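You operate a simulated robot arm through the tools that you are given. There is no shell and no other tool.

You are at the controls of a simulated robot arm. One attempt, no reset.

Task
Punch the blue report and bind it on the waiting comb.
Fine: the report waits in the punch slot, the comb on the rake; open the comb before the report goes on; it stays in the binder, comb shut.

Only the result counts: the job must be done as asked and must still hold three seconds after the hand-in. Knocking over, shifting, dropping, spilling or breaking anything else fails it.

Robot
A 6-joint arm with a two-finger parallel gripper, fixed in place. Base frame: the origin is on the floor under the middle of its stand, x ahead of it, y to its left, z up. Lengths are in mm, angles in rad, forces in N, time in s.
With the tool pointing down near the work surface it reaches from about 260 to 800 mm from the base axis. Its first joint turns from -2.897 to 2.897 rad. Payload 3.43 kg.
Tool frame: the origin (TCP) lies between the finger pads and is the grasp point; the fingertips stand 34 mm ahead of it; z points along the fingers, y is the line along which they close. The gripper opens to 128 mm. The fingers are 24 mm wide and 12 mm thick; the gripper's body (48 by 130 mm) begins 96 mm behind the TCP.
Orientation is told as [roll, pitch, yaw] about the base's x, y, z axes, in that order, counted from this pose: with the fingers straight down and closing along the base's y, the tool's x points along the base's -x, its y along +y and its z along -z.

Tools
- The arm moves only by the tool send_rows. Its argument "targets" is a list that holds one entry, the list of rows, each a list of 7 numbers: the shift along the tool's x, y, z in mm, then the turn, a rotation vector about the tool's x, y, z in degrees, then the finger opening in mm, from 0 to 128. In form: [[[tx, ty, tz, wx, wy, wz, gripper], ...]]. A call has 1 to 20 rows; each row is the pose to reach, as a shift and turn from the pose commanded when the call began, along the tool's axes at that moment. Rows are played at 5 a second. More than 50 mm and 0.15 rad between two rows, or a gripper value outside its range, and nothing of the call is played. Where a pose cannot be reached the arm comes as near as it can. A force on the tool above 40 N (or 10 N above the force at the start of the call, whichever is more), or a blocked arm, ends the call early, and 0.2 s more pass. Each finger travels about 45 mm/s and halts on what it meets, pressing with about 33 N; the grip force reading is that of the motor and also rises with nothing between the fingers. The clock runs only during rows and for 0.2 s after the last one: add rows that repeat a pose to give the fingers time. It gives the time, the measured TCP pose, the force on the tool (base axes), the opening and the grip force at its end, in the units of the frame above (readings bear some noise), with the torque about the TCP (base axes, N m) and any sound that the robot's microphone picked up.
- Cameras (640 x 400 px; columns grow to the right, rows downward): "scene" is fixed at [219.8, -650, 1601]; the picture's right is [0.93, -0.37, 0.00], its down [-0.26, -0.65, -0.71] and it looks along [0.26, 0.66, -0.70] (base axes); focal length 338 px, centre (320, 200). "wrist" rides on the gripper at [76, -11, -160] in the tool frame; the picture's right is [0.15, 0.99, 0.00], its down [-0.88, 0.13, -0.46] and it looks along [-0.45, 0.07, 0.89] (tool axes); focal length 234 px, centre (320, 200).
- camera(camera): a new picture of that camera. It takes no simulated time.
- locate(camera, pixels): for up to 12 pixels [column, row] of the newest picture of that camera ("zoom" is the newest enlarged one), the place [x, y, z] in the base frame of the surface seen there, good to about 3 mm. It takes no simulated time.
- enlarge(camera, box): a new picture of the part [left, top, right, bottom] of that camera's present view, enlarged. It takes no simulated time.
- close_job(): hands the job in; it is judged then, once.

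Open the gripper and draw the arm clear of the work before you hand the job in, unless the task says otherwise.

The tools are called after "Request:" as name(argument=value, ...) on one line, values as JSON. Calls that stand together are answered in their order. send_rows: Moves the arm, as the interface text tells. Its arguments: {"type":"object","properties":{"targets":{"type":"array"}},"required":["targets"]} The other tools are called the same way: camera (camera) takes a picture; locate (camera, pixels) gives the place of the surface under pixels of a picture; enlarge (camera, box) takes an enlarged picture of a part of a camera's view; close_job () hands the job in.

At the start:

```text
time_s: 0.0
tcp_pos: [308.1, -218.9, 1304.9]
ee_rot: [0.0, 0.0, 0.001]
contact_force: [-0.6, -0.2, -0.4]
wrist_torque: [0.0, -0.03, 0.01]
width: 128.0
grip_force: 0.0
```

scene: 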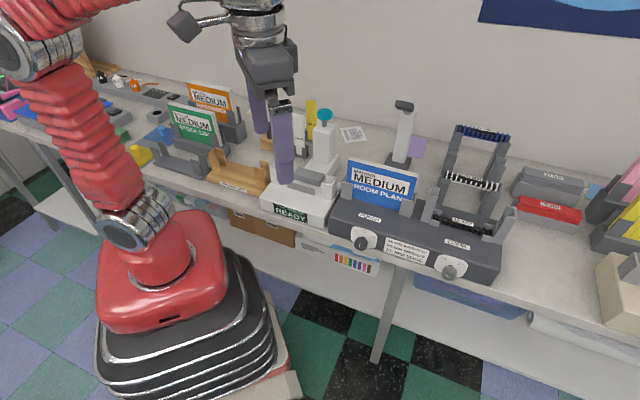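
wrist: 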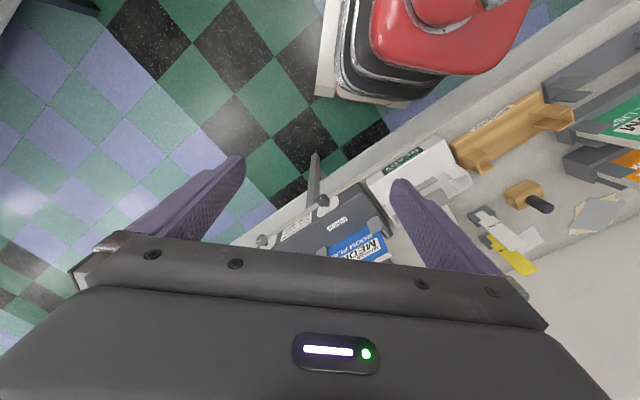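

The scene shows the blue report around (380,185) in a binder machine with a comb at (470,180). I'll enlarge the parts of the machine to read labels and understand controls.

Request:
enlarge(camera="scene", box=[320, 80, 520, 290])

Request:
enlarge(camera="scene", box=[420, 110, 520, 260])

Request:
enlarge(camera="scene", box=[320, 200, 500, 300])

Request:
enlarge(camera="scene", box=[130, 70, 350, 240])

```text
1.90 times, centred on (420, 185) of scene
```

zoom: 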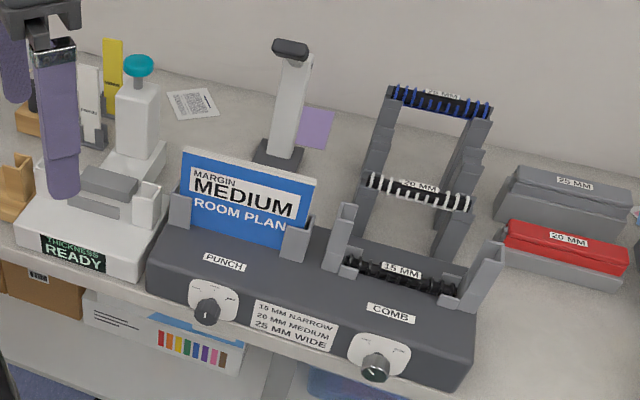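

```text
2.67 times, centred on (470, 185) of scene
```

zoom: 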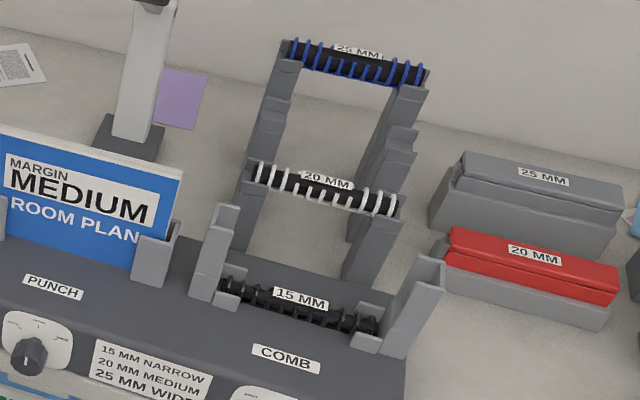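

```text
3.56 times, centred on (410, 250) of scene
```

zoom: 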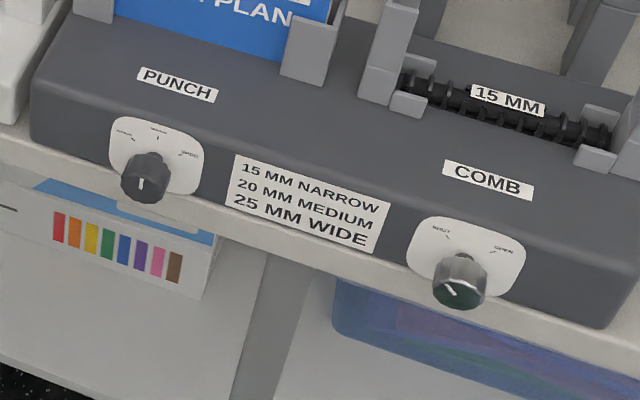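

```text
2.35 times, centred on (240, 155) of scene
```

zoom: 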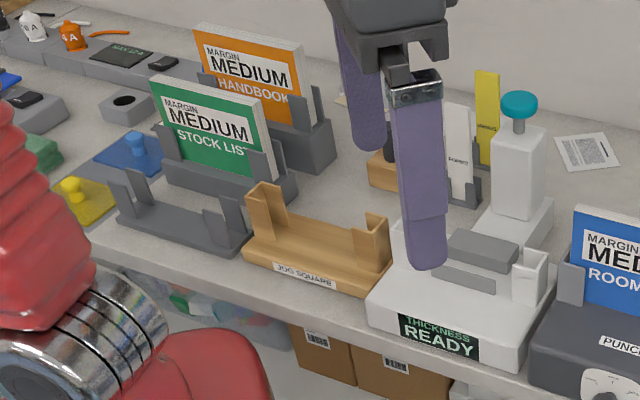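

The comb on the rake reads 15 MM while the report reads MARGIN MEDIUM. I'll zoom into the dials, labels and report to resolve details.

Request:
enlarge(camera="scene", box=[340, 225, 390, 260])

Request:
enlarge(camera="scene", box=[425, 250, 480, 290])

Request:
enlarge(camera="scene", box=[335, 150, 425, 220])

Request:
enlarge(camera="scene", box=[420, 180, 520, 250])

Request:
enlarge(camera="scene", box=[370, 90, 430, 180])

Request:
enlarge(camera="scene", box=[500, 150, 640, 260])

Request:
enlarge(camera="scene", box=[260, 90, 380, 180])

```text
11.43 times, centred on (365, 242) of scene
```

zoom: 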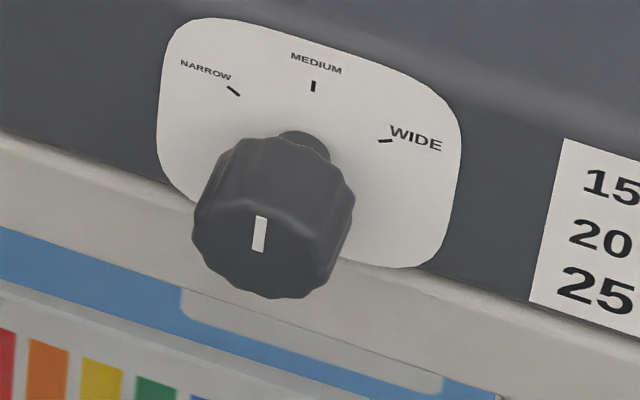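

```text
10.00 times, centred on (452, 270) of scene
```

zoom: 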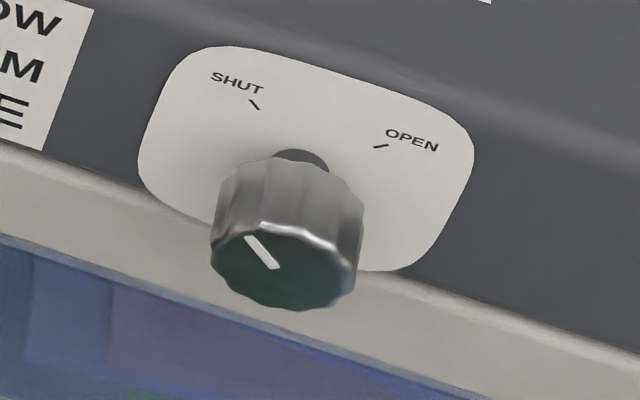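

```text
5.71 times, centred on (380, 185) of scene
```

zoom: 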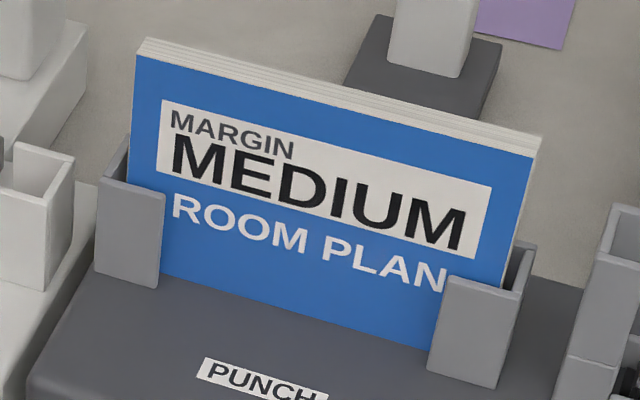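

```text
5.71 times, centred on (470, 215) of scene
```

zoom: 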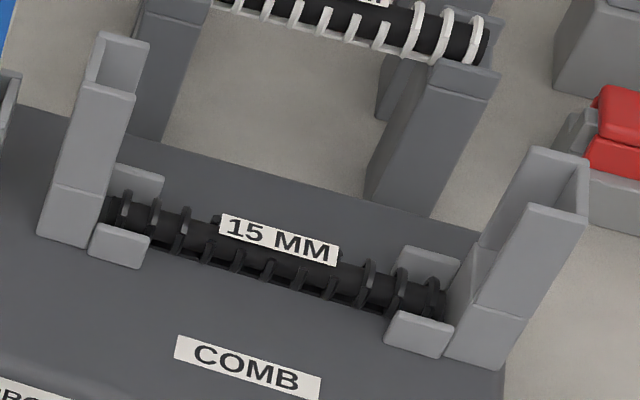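

```text
4.44 times, centred on (400, 135) of scene
```

zoom: 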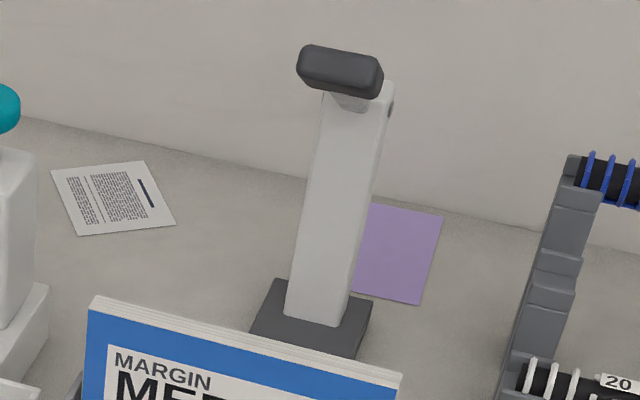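

```text
3.64 times, centred on (570, 205) of scene
```

zoom: 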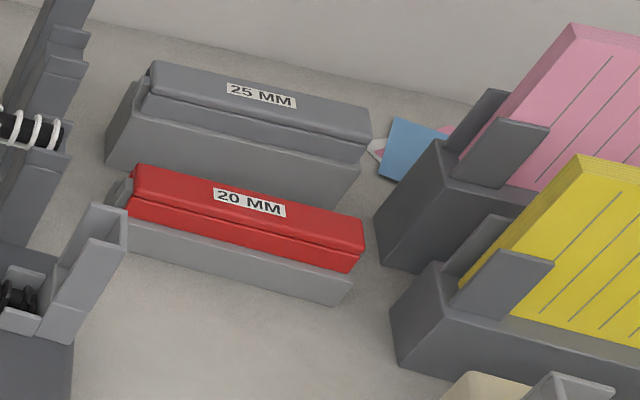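

```text
4.44 times, centred on (320, 135) of scene
```

zoom: 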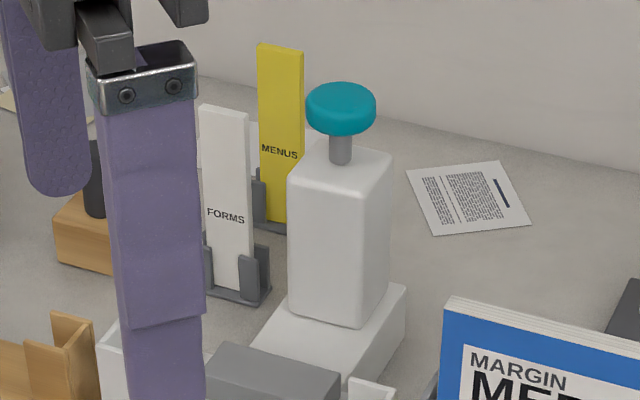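

The punch dial at (365,242) seems near MEDIUM, the comb dial at (452,270) at SHUT. I'll look for other written notes around the bench (poster, paper, left end, right end) before moving.

Request:
enlarge(camera="scene", box=[335, 120, 375, 145])

Request:
enlarge(camera="scene", box=[480, 0, 640, 60])

Request:
enlarge(camera="scene", box=[540, 140, 640, 360])

Request:
enlarge(camera="scene", box=[0, 50, 170, 180])

Request:
enlarge(camera="scene", box=[380, 228, 440, 275])

Request:
enlarge(camera="scene", box=[430, 110, 530, 200])

Request:
enlarge(camera="scene", box=[255, 160, 345, 235])

```text
16.00 times, centred on (355, 132) of scene
```

zoom: 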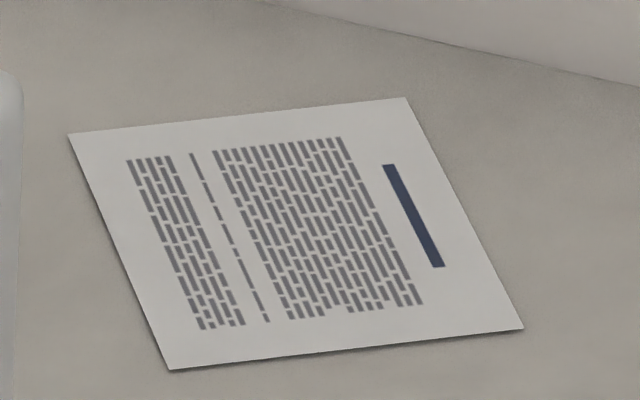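

```text
4.00 times, centred on (560, 30) of scene
```

zoom: 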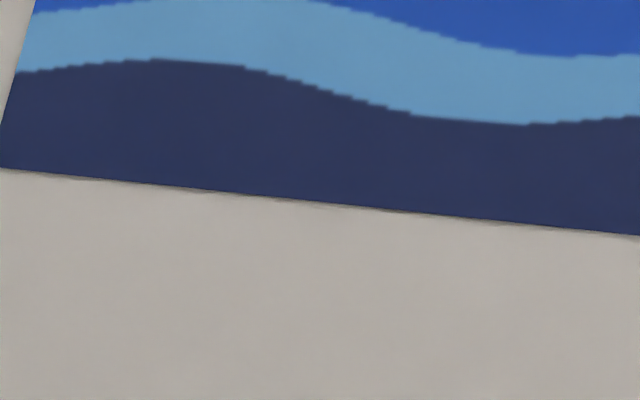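

```text
1.82 times, centred on (590, 250) of scene
```

zoom: 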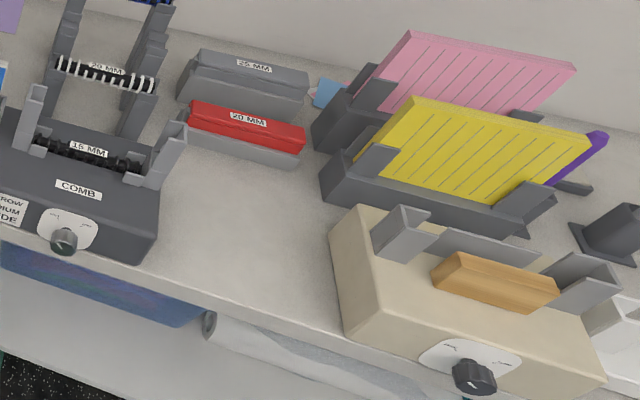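

```text
3.08 times, centred on (85, 115) of scene
```

zoom: 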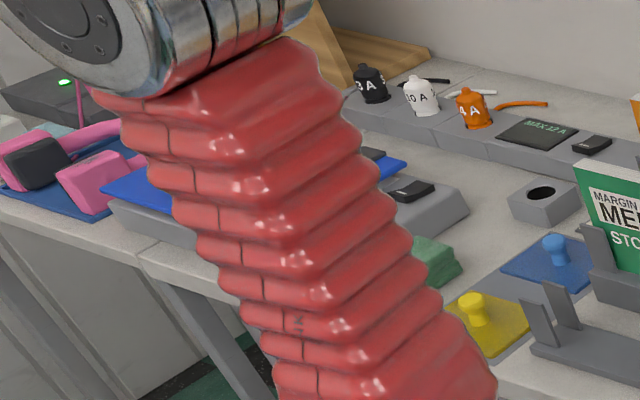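

```text
8.51 times, centred on (410, 252) of scene
```

zoom: 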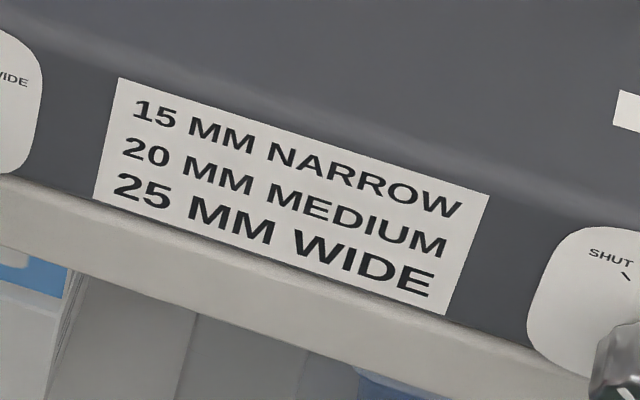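

```text
4.44 times, centred on (480, 155) of scene
```

zoom: 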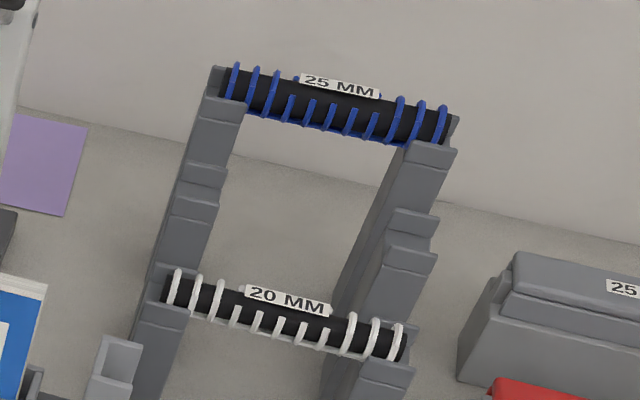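

```text
5.33 times, centred on (300, 198) of scene
```

zoom: 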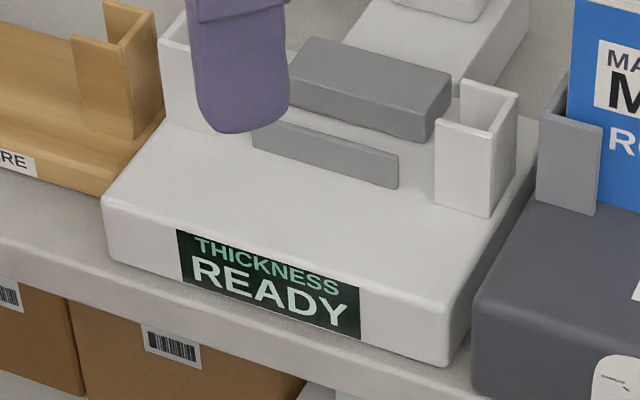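

I now measure key geometry: report corners, punch lever, knobs, posts and comb in the scene picture.

Request:
camera(camera="scene")

Request:
locate(camera="scene", pixels=[[350, 163], [414, 183], [380, 175], [345, 195], [398, 215], [404, 105], [403, 130], [398, 165], [362, 243], [452, 272], [366, 235], [455, 262]])

Request:
locate(camera="scene", pixels=[[330, 205], [332, 230], [500, 240], [498, 280], [410, 250], [440, 185], [512, 215], [470, 215], [435, 215], [490, 232], [445, 225], [500, 200]])

```text
taken
```

scene: 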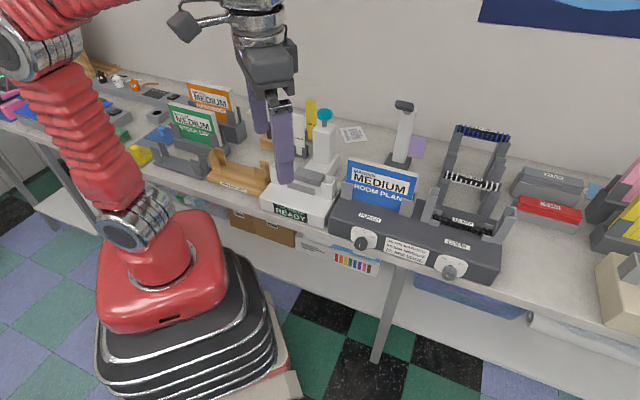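

```text
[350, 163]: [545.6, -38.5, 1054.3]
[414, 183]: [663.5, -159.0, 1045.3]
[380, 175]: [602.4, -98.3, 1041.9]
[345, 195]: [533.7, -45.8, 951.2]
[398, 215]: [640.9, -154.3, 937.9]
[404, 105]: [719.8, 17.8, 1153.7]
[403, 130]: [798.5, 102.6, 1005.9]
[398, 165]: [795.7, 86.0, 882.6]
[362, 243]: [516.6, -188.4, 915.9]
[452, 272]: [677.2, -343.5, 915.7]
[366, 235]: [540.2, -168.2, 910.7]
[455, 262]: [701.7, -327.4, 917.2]
```

```text
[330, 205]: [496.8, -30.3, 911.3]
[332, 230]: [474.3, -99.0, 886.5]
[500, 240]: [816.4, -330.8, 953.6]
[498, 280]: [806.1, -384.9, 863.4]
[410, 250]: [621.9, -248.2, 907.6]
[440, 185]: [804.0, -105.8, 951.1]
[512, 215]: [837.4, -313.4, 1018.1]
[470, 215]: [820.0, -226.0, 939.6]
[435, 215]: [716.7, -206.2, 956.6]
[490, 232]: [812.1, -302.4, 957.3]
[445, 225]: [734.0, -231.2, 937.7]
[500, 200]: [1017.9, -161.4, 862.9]
```

Bench axis appears rotated about -45° (right along the bench ≈ (0.70,-0.71), into bench ≈ (0.71,0.70)). I'll zoom in on the comb station to locate its parts precisely.

Request:
enlarge(camera="scene", box=[420, 175, 520, 245])

```text
5.71 times, centred on (470, 210) of scene
```

zoom: 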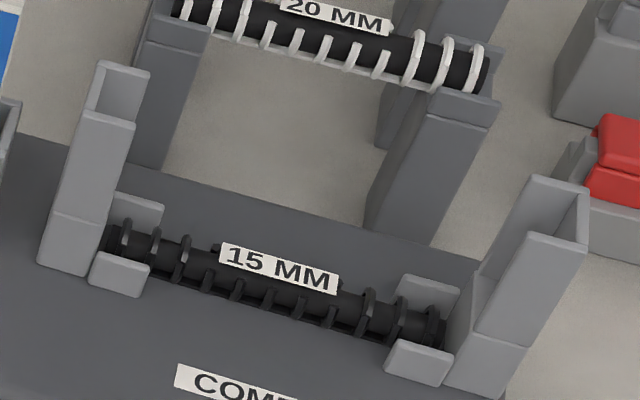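

Request:
locate(camera="zoom", pixels=[[107, 150], [118, 85], [530, 270], [560, 205], [124, 272], [138, 208], [420, 360], [430, 290], [125, 240], [425, 325], [280, 268], [70, 240]])

Request:
locate(camera="zoom", pixels=[[40, 200], [300, 210], [300, 350], [130, 68], [100, 110], [130, 122], [580, 188], [530, 240], [575, 248], [530, 180], [480, 360], [60, 330]])

```text
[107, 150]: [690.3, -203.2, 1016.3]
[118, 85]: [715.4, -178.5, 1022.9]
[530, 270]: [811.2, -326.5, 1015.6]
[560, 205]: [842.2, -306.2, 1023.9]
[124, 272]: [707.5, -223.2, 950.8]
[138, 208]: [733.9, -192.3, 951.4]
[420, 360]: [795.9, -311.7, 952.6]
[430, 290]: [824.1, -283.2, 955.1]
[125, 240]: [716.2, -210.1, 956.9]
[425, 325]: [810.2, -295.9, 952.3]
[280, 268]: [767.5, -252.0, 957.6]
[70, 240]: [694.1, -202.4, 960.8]
```

```text
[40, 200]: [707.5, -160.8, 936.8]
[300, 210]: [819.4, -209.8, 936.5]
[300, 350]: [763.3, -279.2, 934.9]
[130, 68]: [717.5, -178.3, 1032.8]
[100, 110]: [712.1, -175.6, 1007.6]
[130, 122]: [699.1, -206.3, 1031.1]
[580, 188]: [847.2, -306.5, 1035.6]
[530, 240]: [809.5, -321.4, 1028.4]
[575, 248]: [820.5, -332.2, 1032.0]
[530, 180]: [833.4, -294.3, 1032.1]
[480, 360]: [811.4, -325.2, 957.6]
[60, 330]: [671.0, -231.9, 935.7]
```

Frame: u=(x−y)/√2 (along bench), v=(x+y)/√2 (depth). Comb sits around u≈720, v≈363, box top z≈936. Now I zoom on the report and punch slot.

Request:
enlarge(camera="scene", box=[330, 150, 430, 225])

```text
5.33 times, centred on (380, 188) of scene
```

zoom: 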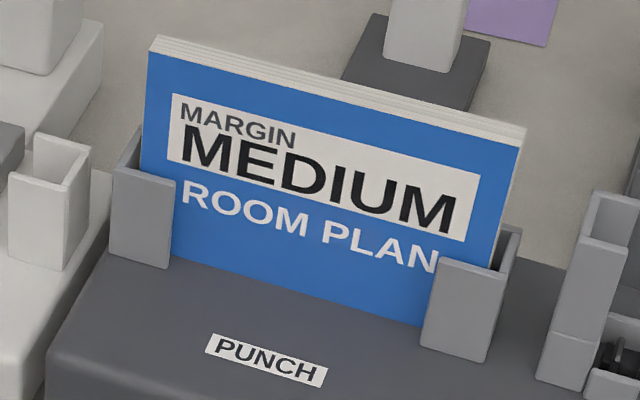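

Request:
locate(camera="zoom", pixels=[[152, 55], [160, 38], [515, 150], [525, 133], [330, 93], [333, 83], [320, 270], [140, 220], [470, 310], [300, 300], [165, 180], [440, 262]])

Request:
locate(camera="zoom", pixels=[[117, 172], [172, 183], [136, 132], [440, 262], [500, 274], [516, 232], [110, 250], [480, 355], [330, 350], [424, 20], [420, 80], [370, 60]])

```text
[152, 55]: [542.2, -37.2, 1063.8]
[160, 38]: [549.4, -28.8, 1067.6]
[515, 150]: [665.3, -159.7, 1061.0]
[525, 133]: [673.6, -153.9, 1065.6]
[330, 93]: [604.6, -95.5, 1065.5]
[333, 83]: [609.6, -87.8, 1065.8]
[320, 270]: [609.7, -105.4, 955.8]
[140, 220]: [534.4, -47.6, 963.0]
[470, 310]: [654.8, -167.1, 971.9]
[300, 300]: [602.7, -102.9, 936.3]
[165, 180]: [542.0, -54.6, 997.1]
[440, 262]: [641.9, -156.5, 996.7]
```

```text
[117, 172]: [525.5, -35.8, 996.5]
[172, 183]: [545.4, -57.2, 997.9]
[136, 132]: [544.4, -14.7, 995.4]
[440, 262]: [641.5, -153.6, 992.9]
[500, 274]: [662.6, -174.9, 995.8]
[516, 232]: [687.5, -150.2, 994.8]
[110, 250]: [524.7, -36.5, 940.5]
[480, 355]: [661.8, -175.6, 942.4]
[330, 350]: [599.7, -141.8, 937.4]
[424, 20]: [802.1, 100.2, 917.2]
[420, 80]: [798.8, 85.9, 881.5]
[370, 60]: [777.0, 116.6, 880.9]
```

The blue report spans u 409–585, v 357–368 (≈11 mm thick), top z≈1066. I'll compare with the other reports and zoom on the lever.

Request:
enlarge(camera="scene", box=[155, 75, 255, 145])

```text
5.71 times, centred on (205, 110) of scene
```

zoom: 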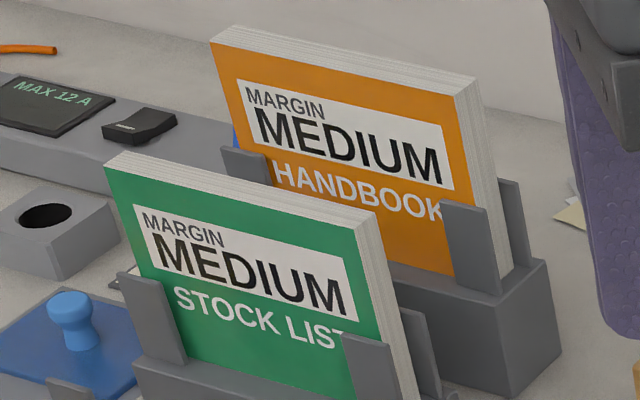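

Request:
locate(camera="zoom", pixels=[[215, 43], [235, 28], [460, 95], [472, 80], [108, 167], [125, 153], [357, 226], [372, 212], [340, 70], [350, 55], [230, 195], [245, 182]])

Request:
enlarge(camera="scene", box=[380, 92, 430, 180])

```text
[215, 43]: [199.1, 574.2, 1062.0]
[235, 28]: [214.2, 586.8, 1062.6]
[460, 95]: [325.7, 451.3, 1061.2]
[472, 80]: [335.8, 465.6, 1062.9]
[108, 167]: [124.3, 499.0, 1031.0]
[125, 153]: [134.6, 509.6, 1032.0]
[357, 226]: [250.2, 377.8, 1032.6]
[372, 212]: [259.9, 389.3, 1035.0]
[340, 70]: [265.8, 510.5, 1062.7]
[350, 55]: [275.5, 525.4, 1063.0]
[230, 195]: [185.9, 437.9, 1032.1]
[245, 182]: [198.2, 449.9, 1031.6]
```

```text
4.55 times, centred on (405, 136) of scene
```

zoom: 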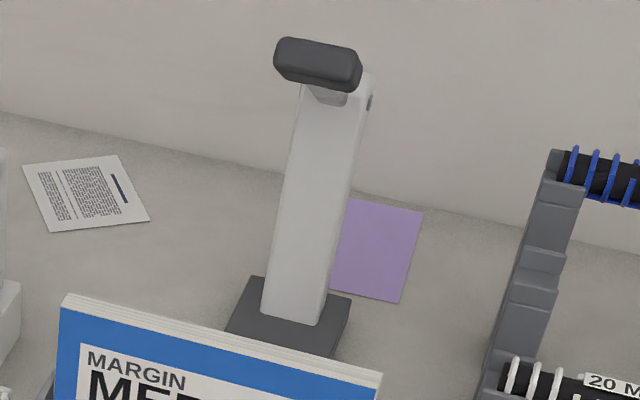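

Thicknesses: blue ≈11, green ≈15, orange ≈19 mm. The cover's own order (MARGIN MEDIUM) fits where the dial seems to stand; I'll verify the dial later up close. Now locating lever parts in this zoom.

Request:
locate(camera="zoom", pixels=[[300, 70], [350, 80], [320, 50], [285, 50], [328, 95], [320, 150], [300, 250], [270, 310], [315, 320], [240, 335], [345, 300], [368, 100]])

Request:
locate(camera="zoom", pixels=[[310, 100], [295, 150], [350, 150], [280, 250], [330, 250], [262, 285], [240, 310], [300, 345], [380, 170], [355, 70], [290, 40], [345, 52]])

```text
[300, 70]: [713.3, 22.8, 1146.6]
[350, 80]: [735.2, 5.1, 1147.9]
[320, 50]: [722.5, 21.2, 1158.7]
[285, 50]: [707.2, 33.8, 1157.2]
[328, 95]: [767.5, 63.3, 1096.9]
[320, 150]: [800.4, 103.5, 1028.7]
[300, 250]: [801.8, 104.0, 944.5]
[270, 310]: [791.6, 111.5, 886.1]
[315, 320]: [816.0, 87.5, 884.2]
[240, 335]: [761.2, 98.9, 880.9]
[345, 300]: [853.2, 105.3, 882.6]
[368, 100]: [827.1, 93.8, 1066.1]
```

```text
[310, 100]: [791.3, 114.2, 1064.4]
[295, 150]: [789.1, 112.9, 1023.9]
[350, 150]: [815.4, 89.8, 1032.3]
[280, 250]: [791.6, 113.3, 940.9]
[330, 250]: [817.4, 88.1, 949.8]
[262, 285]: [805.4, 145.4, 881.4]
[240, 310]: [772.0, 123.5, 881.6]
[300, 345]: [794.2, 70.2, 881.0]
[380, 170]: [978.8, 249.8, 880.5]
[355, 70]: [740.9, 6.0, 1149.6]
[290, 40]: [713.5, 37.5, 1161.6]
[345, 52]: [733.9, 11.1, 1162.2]
```

The lever pivots near (u≈518,v≈651,z≈1066) with a black grip bar at u≈497, v≈530, z≈1155 — push down. Let me measure obstacle heights and dial ticks.

Request:
enlarge(camera="scene", box=[425, 250, 480, 290])

Request:
locate(camera="scene", pixels=[[324, 114], [324, 140], [325, 165], [460, 128], [508, 138], [445, 178], [500, 186], [310, 178], [280, 240], [230, 175], [305, 215], [320, 235]])

Request:
locate(camera="zoom", pixels=[[250, 99], [259, 109], [375, 148], [387, 145], [160, 80], [460, 140], [150, 180], [430, 250], [248, 238], [277, 267], [320, 250], [300, 155]])

```text
10.00 times, centred on (452, 270) of scene
```

zoom: 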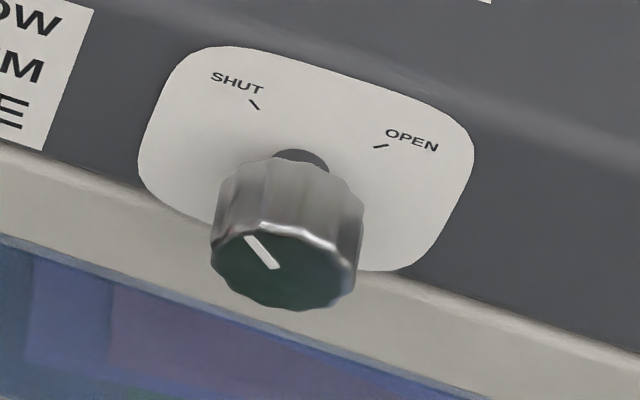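

```text
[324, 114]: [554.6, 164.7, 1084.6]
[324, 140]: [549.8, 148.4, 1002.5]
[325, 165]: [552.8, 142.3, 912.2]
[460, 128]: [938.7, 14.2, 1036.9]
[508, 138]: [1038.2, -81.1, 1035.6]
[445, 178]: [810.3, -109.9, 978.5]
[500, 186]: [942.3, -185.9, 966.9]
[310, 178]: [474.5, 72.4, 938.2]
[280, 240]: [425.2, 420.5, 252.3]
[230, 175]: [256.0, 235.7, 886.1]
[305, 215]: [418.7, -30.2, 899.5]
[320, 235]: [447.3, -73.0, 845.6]
```

```text
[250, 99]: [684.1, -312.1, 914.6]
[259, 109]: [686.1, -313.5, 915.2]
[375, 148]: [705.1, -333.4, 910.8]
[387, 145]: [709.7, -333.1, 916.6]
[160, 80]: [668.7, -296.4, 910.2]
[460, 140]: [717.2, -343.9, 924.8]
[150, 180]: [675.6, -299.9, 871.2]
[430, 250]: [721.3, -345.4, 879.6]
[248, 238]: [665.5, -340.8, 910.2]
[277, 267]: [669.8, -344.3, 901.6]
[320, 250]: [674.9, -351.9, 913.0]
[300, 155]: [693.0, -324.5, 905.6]
```

Knob centres look to be about u≈497/720, z≈898, face v≈230, panel v≈264. I'll use the wrist camera's present view zoomed on the dials for another angle.

Request:
enlarge(camera="wrist", box=[300, 170, 400, 260])

Request:
enlarge(camera="wrist", box=[305, 190, 345, 215])

Request:
enlarge(camera="scene", box=[345, 228, 385, 255])

```text
4.44 times, centred on (350, 215) of wrist
```

zoom: 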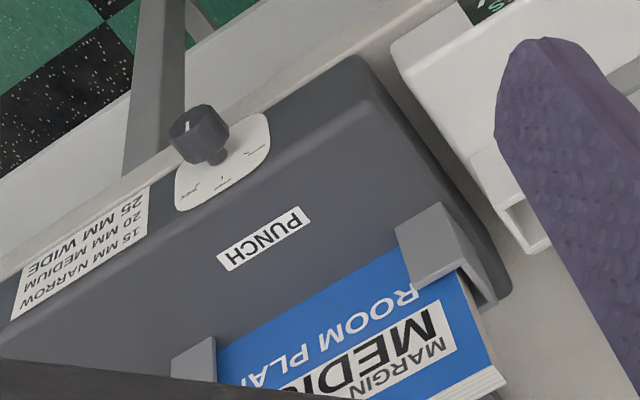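

```text
16.00 times, centred on (325, 202) of wrist
```

zoom: 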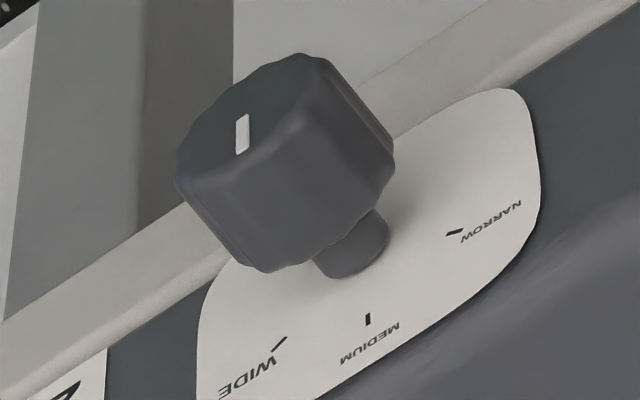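

```text
14.81 times, centred on (365, 242) of scene
```

zoom: 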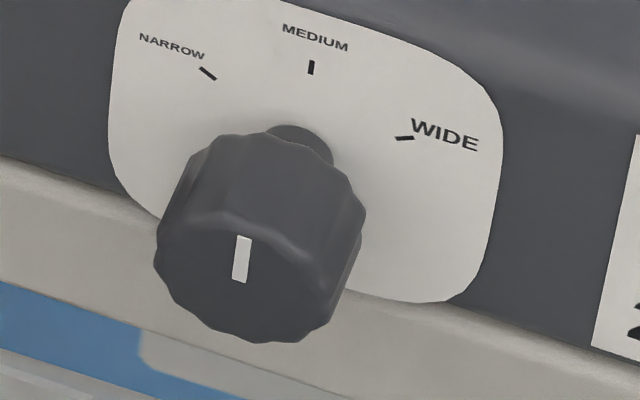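

The dial pointer matches MEDIUM in both views, the same as the report's cover, so I leave that dial alone. First I move above the punch lever grip (x≈726, y≈23), turning the tool −45° and closing the fingers on the way.

Request:
send_rows(targets=[[[-42, 24, 6, 0, 0, 4.5, 110], [-84, 48, 13, 0, 0, 9, 95], [-125, 73, 20, 0, 0, 13.5, 80], [-167, 97, 26, 0, 0, 18, 60], [-209, 121, 33, 0, 0, 22.5, 40], [-251, 145, 39, 0, 0, 27, 20], [-293, 169, 46, 0, 0, 31.5, 0], [-334, 194, 52, 0, 0, 36, 0], [-376, 218, 59, 0, 0, 40.5, 0], [-418, 242, 65, 0, 0, 45, 0], [-418, 242, 65, 0, 0, 45, 0]]])

Request:
camera(camera="scene")

Request:
camera(camera="wrist")

```text
time_s: 2.4
tcp_pos: [688.8, 22.3, 1211.8]
ee_rot: [0.0, 0.0, -0.788]
contact_force: [0.5, -0.3, -0.5]
wrist_torque: [0.04, 0.01, 0.01]
width: 0.1
grip_force: 33.0
out of reach, approached as far as the arm can: row 9, 10, 11
```

```text
taken
```

scene: 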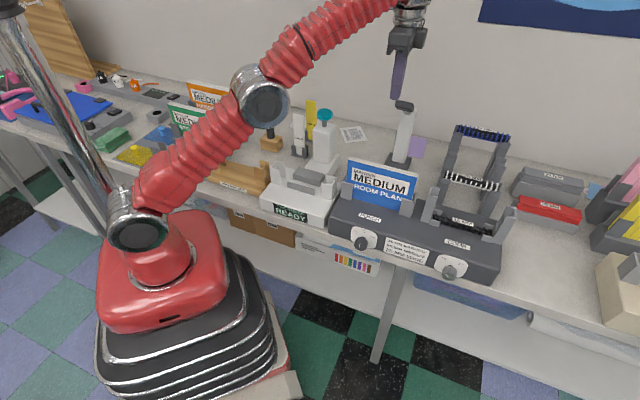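

```text
taken
```

wrist: 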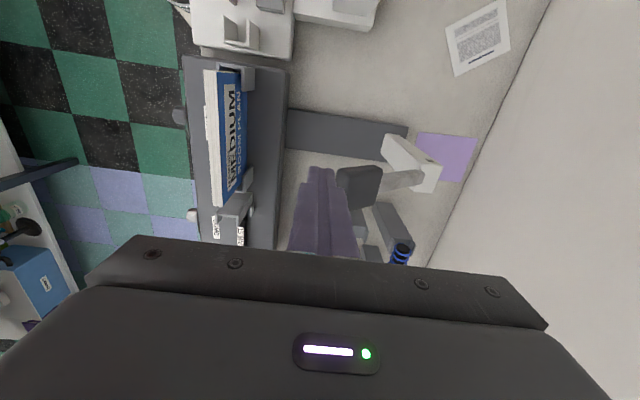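

The straight-down pose above the lever is at the edge of reach (stopped at x=689). I'll locate the arm's joints to understand its reach envelope before choosing a tilt.

Request:
locate(camera="scene", pixels=[[137, 232], [262, 100], [130, 195], [405, 12], [408, 35], [400, 70], [395, 95], [404, 105], [160, 270], [235, 80]])

Request:
enlarge(camera="wrist", box=[280, 120, 450, 250])

```text
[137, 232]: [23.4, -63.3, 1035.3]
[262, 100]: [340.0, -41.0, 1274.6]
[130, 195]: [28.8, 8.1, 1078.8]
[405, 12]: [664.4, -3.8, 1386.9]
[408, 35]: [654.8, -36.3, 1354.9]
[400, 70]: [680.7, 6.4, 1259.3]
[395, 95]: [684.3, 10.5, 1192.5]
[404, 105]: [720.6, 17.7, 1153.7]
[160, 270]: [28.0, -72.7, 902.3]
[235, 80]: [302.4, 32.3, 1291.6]
```

```text
3.08 times, centred on (365, 185) of wrist
```

zoom: 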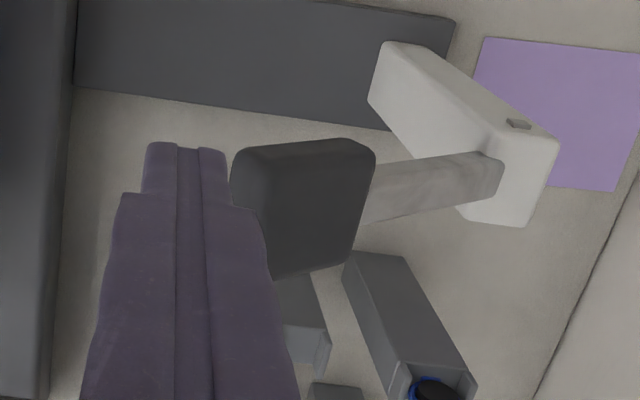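

Reach analysis: shoulder at z≈1035, wrist reach ≈800 mm, so tilting the tool ~30° outward in the bench direction brings the lever within reach. I tilt in place first and see how the commanded pose is carried over.

Request:
send_rows(targets=[[[2, 0, -2, 0, -6, 0, 0], [4, 0, -4, 0, -12, 0, 0], [6, 0, -5, 0, -18, 0, 0], [7, 0, -5, 0, -24, 0, 0], [7, 0, -5, 0, -30, 0, 0], [7, 0, -5, 0, -30, 0, 0]]])

Request:
camera(camera="scene")

Request:
camera(camera="wrist")

```text
time_s: 3.8
tcp_pos: [683.6, 27.0, 1219.1]
ee_rot: [0.001, -0.526, -0.784]
contact_force: [0.4, -0.1, 0.8]
wrist_torque: [0.02, 0.0, 0.0]
width: 0.1
grip_force: 32.1
```

```text
taken
```

scene: 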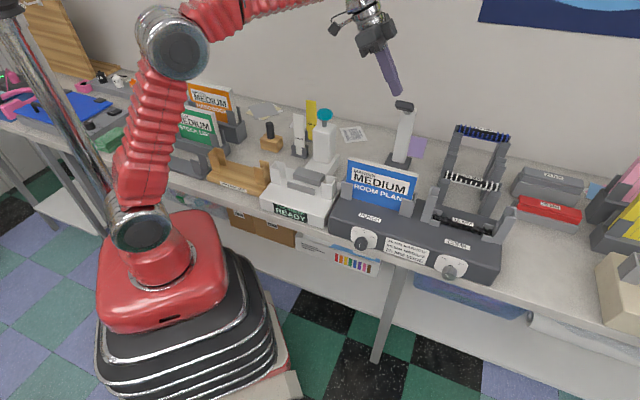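

```text
taken
```

wrist: 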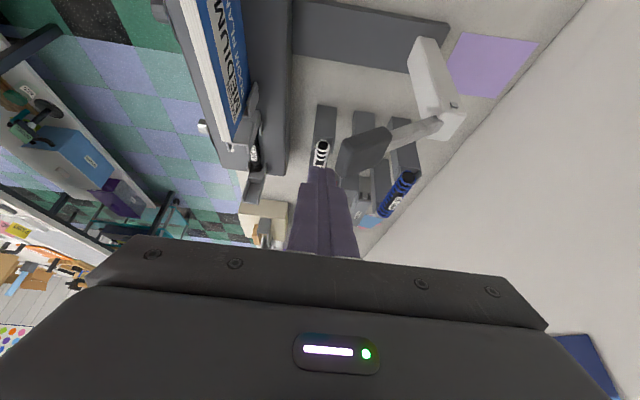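

The next call starts from the pose actually reached. I'll locate the lever grip from the wrist picture, around (363,150).

Request:
enlarge(camera="wrist", box=[310, 100, 460, 200])

```text
4.00 times, centred on (385, 150) of wrist
```

zoom: 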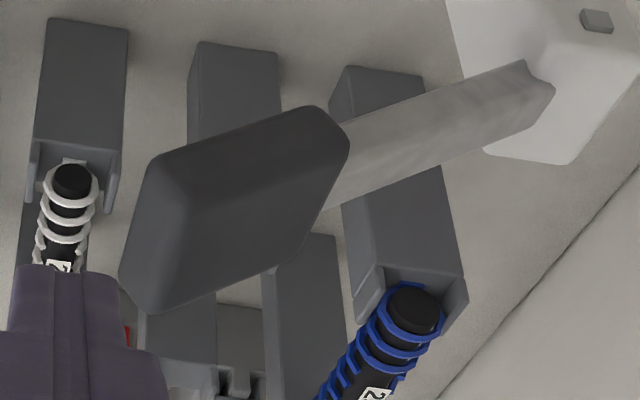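

Request:
locate(camera="zoom", pixels=[[165, 165], [310, 115], [340, 155], [130, 280], [160, 305], [270, 265], [240, 190], [150, 230], [420, 140], [520, 85], [360, 160], [597, 20]])

```text
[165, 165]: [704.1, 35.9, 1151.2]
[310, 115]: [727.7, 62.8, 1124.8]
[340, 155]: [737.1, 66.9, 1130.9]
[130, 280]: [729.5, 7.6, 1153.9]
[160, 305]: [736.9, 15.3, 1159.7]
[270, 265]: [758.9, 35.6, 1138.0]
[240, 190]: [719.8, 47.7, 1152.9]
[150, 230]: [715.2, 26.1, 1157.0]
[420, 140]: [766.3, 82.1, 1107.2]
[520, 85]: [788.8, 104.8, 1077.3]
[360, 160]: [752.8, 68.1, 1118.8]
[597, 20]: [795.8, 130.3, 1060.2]
```

The lever grip block spans u 470–515, v 525–565 with its top sloping from z≈1160 (front) to 1135 (back). I move the closed fingertips to just above its top middle.

Request:
send_rows(targets=[[[-8, 18, 6, 0, 0, 0, 0], [-12, 36, 16, 0, 0, 0, 0], [-12.3, 53.5, 28, 0, 0, 0, 0], [-12.3, 53.5, 30, 0, 0, 0, 0]]])

Request:
camera(camera="wrist")

Request:
enlarge(camera="scene", box=[350, 40, 450, 180])

```text
time_s: 4.8
tcp_pos: [738.8, 47.5, 1201.8]
ee_rot: [0.0, -0.524, -0.784]
contact_force: [-0.4, 0.2, -0.1]
wrist_torque: [0.0, 0.01, -0.01]
width: 0.1
grip_force: 33.0
```

```text
taken
```

wrist: 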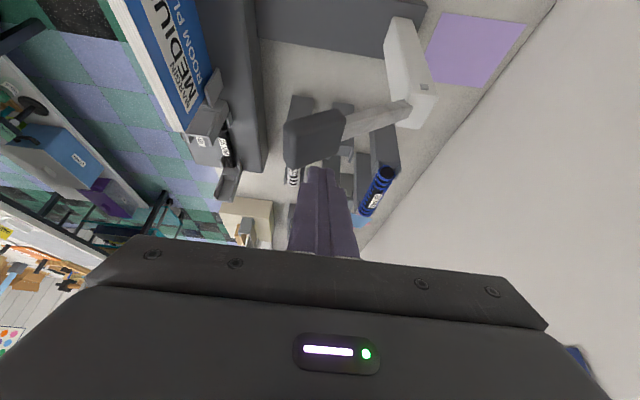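

```text
2.86 times, centred on (400, 110) of scene
```

zoom: 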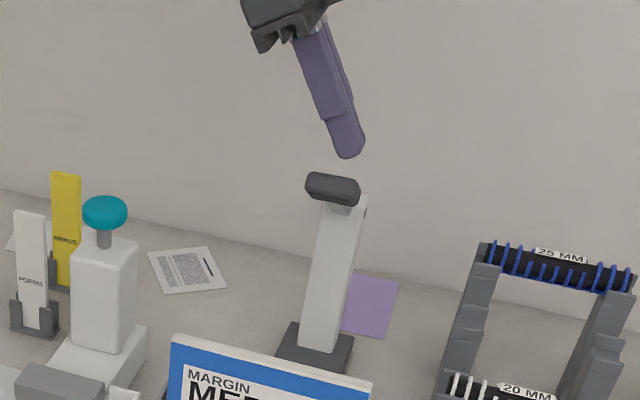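

Tip is ~18 mm above the grip. I push down along the lever's arc in small steps, watching force and sound.

Request:
send_rows(targets=[[[9.2, -2, 15.9, 0, 0, 0, 0], [11.7, -5.5, 20.2, 0, 0, 0, 0], [14.2, -9, 24.5, 0, 0, 0, 0], [16.7, -12, 28.8, 0, 0, 0, 0], [19.2, -15.4, 33.2, 0, 0, 0, 0], [21.8, -18, 37.8, 0, 0, 0, 0], [24.5, -20.5, 42.4, 0, 0, 0, 0], [27.3, -22.8, 47.2, 0, 0, 0, 0], [30.1, -25, 52.1, 0, 0, 0, 0]]])

Request:
camera(camera="wrist")

Request:
enlarge(camera="scene", box=[350, 40, 450, 180])

```text
time_s: 6.8
tcp_pos: [722.3, 29.4, 1140.1]
ee_rot: [0.0, -0.522, -0.785]
contact_force: [-1.9, 4.6, 3.9]
wrist_torque: [0.11, 0.07, -0.04]
width: 0.3
grip_force: 33.1
```

```text
taken
```

wrist: 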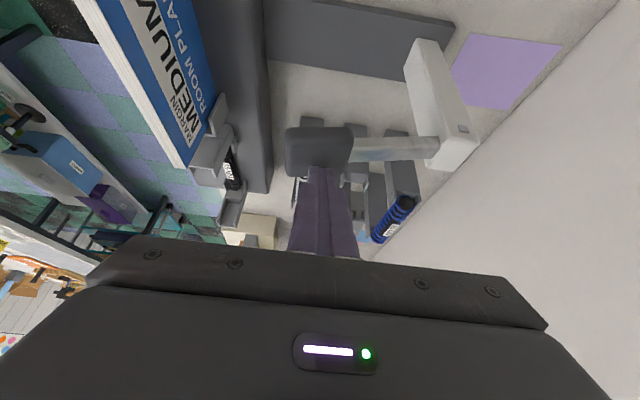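

```text
2.86 times, centred on (400, 110) of scene
```

zoom: 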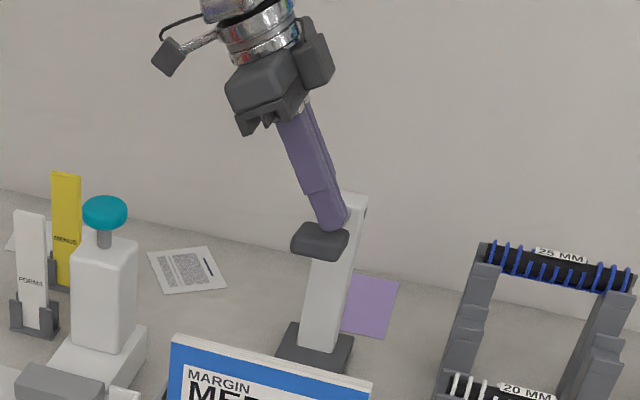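

The lever follows with about 6 N. I continue down along the arc until a stop or click.

Request:
send_rows(targets=[[[5.8, -3.5, 10, 0, 0, 0, 0], [11.7, -5.7, 20.2, 0, 0, 0, 0], [17.6, -7, 30.5, 0, 0, 0, 0], [20.6, -7.2, 35.7, 0, 0, 0, 0], [23.6, -7.3, 40.9, 0, 0, 0, 0], [26.6, -7, 46, 0, 0, 0, 0], [29.6, -6.5, 51.2, 0, 0, 0, 0], [32.5, -5.6, 56.4, 0, 0, 0, 0], [35.5, -4.6, 61.5, 0, 0, 0, 0], [38.4, -3.2, 66.5, 0, 0, 0, 0], [41.3, -1.8, 71.5, 0, 0, 0, 0]]])

Request:
camera(camera="wrist")

Request:
enlarge(camera="scene", box=[350, 40, 450, 180])

```text
time_s: 7.6
tcp_pos: [717.9, 25.2, 1119.5]
ee_rot: [0.016, -0.538, -0.79]
contact_force: [-4.7, 1.4, 6.6]
wrist_torque: [-0.02, 0.19, -0.05]
width: 0.0
grip_force: 33.1
stopped in row 3: the force on the tool passed its limit at 50 N (the readings are from after the stop); the commanded pose is now the measured one
```

```text
taken
```

wrist: 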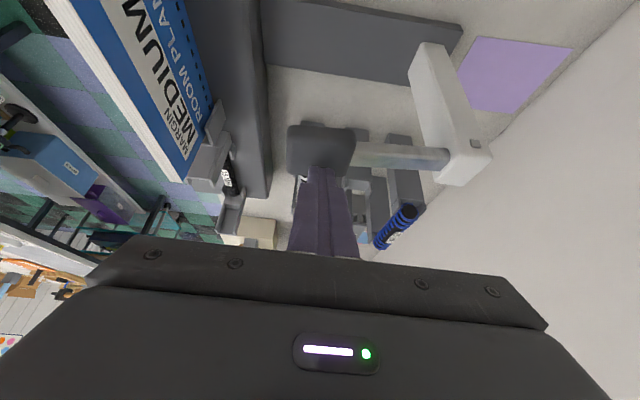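

```text
2.86 times, centred on (400, 110) of scene
```

zoom: 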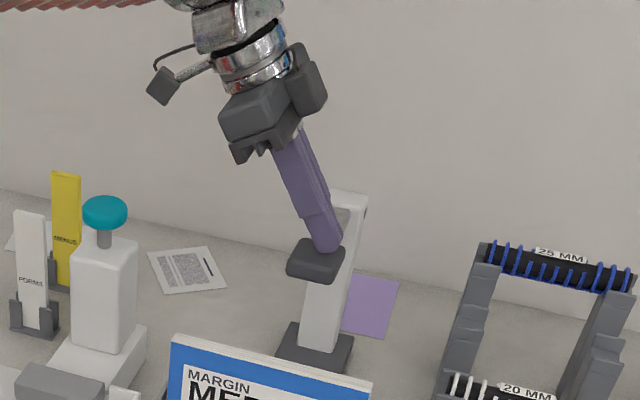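

The lever hit a stop around horizontal (50 N). The wrist view shows dots on the report's lower edge near (195,60); let me zoom to check punched holes.

Request:
enlarge(camera="wrist", box=[100, 0, 250, 190])

Request:
enlarge(camera="scene", box=[330, 150, 430, 225])

Request:
enlarge(camera="wrist", box=[270, 100, 500, 220])

```text
2.11 times, centred on (175, 95) of wrist
```

zoom: 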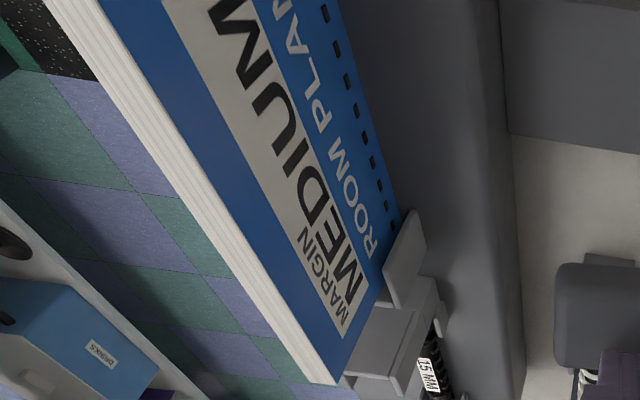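

```text
5.33 times, centred on (380, 188) of scene
```

zoom: 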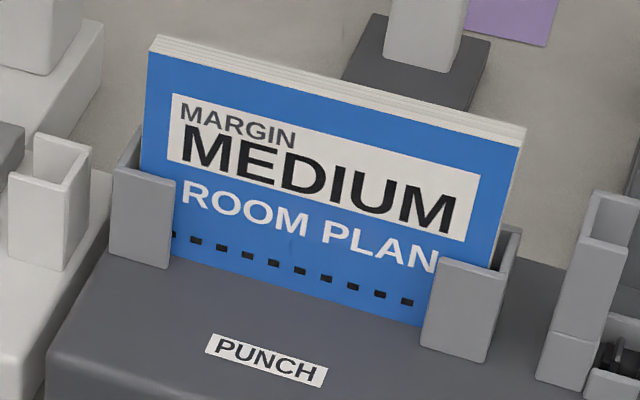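

```text
2.78 times, centred on (385, 160) of wrist
```

zoom: 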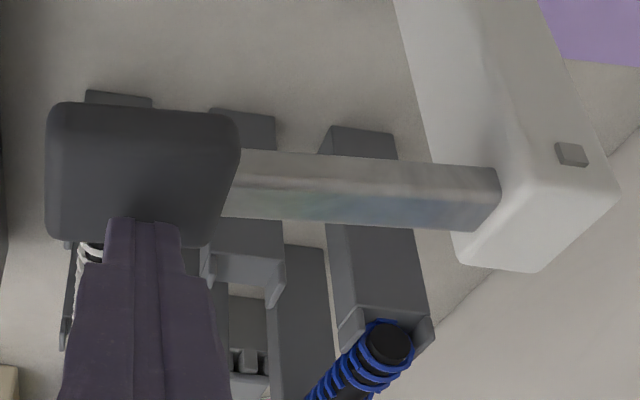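

The report now shows a row of punched holes along its lower edge. I retreat straight up from the lever and then back toward the bench front.

Request:
send_rows(targets=[[[-10, 0, -17.3, 0, 0, 0, 0], [-22.5, 0, -39, 0, 0, 0, 0], [-42.5, 0, -73.6, 0, 0, 0, 0], [-42.5, -45, -73.6, 0, 0, 0, 0], [-42.5, -90, -73.6, 0, 0, 0, 0], [-42.5, -135, -73.6, 0, 0, 0, 0], [-42.5, -180, -73.6, 0, 0, 0, 0], [-42.5, -225, -73.6, 0, 0, 0, 0], [-42.5, -270, -73.6, 0, 0, 0, 0], [-42.5, -315, -73.6, 0, 0, 0, 0]]])

Request:
camera(camera="scene")

Request:
camera(camera="wrist")

```text
time_s: 9.8
tcp_pos: [494.5, -199.3, 1194.5]
ee_rot: [0.016, -0.537, -0.792]
contact_force: [0.1, 0.1, -0.3]
wrist_torque: [-0.01, 0.0, 0.0]
width: 0.0
grip_force: 33.2
```

```text
taken
```

scene: 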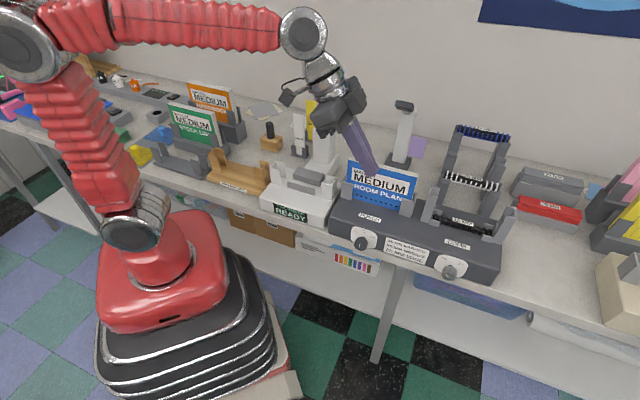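

```text
taken
```

wrist: 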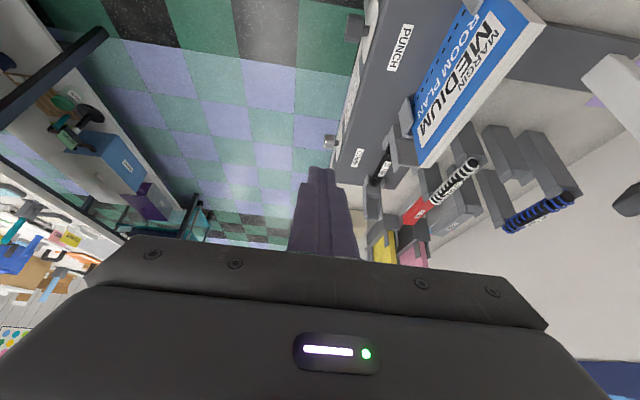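

The lever has sprung back. The wrist view shows another bench on the lower left; I'll check how far it is from the space I need in front of the knobs.

Request:
locate(camera="wrist", pixels=[[100, 155], [150, 190], [60, 60], [100, 30], [330, 140], [355, 27], [358, 157], [170, 100], [200, 180], [30, 140]])

Request:
enlarge(camera="wrist", box=[310, 0, 480, 200])

```text
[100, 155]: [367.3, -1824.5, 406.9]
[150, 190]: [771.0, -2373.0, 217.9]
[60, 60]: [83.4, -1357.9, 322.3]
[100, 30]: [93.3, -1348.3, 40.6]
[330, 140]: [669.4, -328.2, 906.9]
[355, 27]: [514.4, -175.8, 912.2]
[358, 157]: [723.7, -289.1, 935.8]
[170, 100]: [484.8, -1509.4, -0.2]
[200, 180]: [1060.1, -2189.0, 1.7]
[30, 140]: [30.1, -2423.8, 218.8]
```

```text
2.00 times, centred on (395, 100) of wrist
```

zoom: 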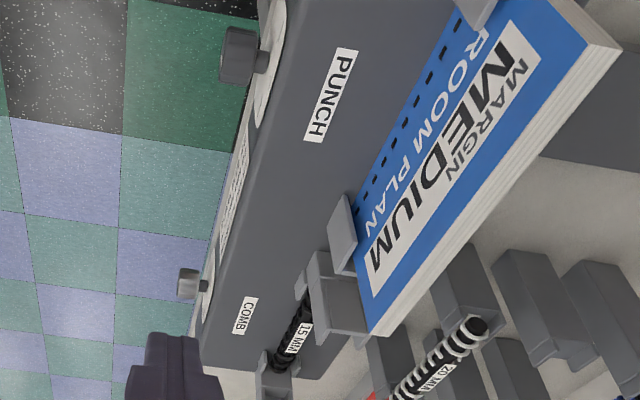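

Other benches are far away. I un-tilt the tool while moving in front of the bench, toward u≈640, v≈100, z≈1150.

Request:
send_rows(targets=[[[-21.7, -22, 22.2, 0, 6.1, 0, 0], [-43.4, -44, 44.4, 0, 12.3, 0, 0], [-65.2, -66, 66.6, 0, 18.4, 0, 0], [-86.9, -88, 88.8, 0, 24.6, 0, 0], [-108.6, -110, 111, 0, 30.7, 0, 0], [-108.6, -110, 111, 0, 30.7, 0, 0]]])

```text
time_s: 11.2
tcp_pos: [523.4, -377.5, 1157.8]
ee_rot: [0.012, -0.002, -0.784]
contact_force: [0.3, 0.7, 0.0]
wrist_torque: [-0.01, -0.01, 0.0]
width: 0.1
grip_force: 33.1
```

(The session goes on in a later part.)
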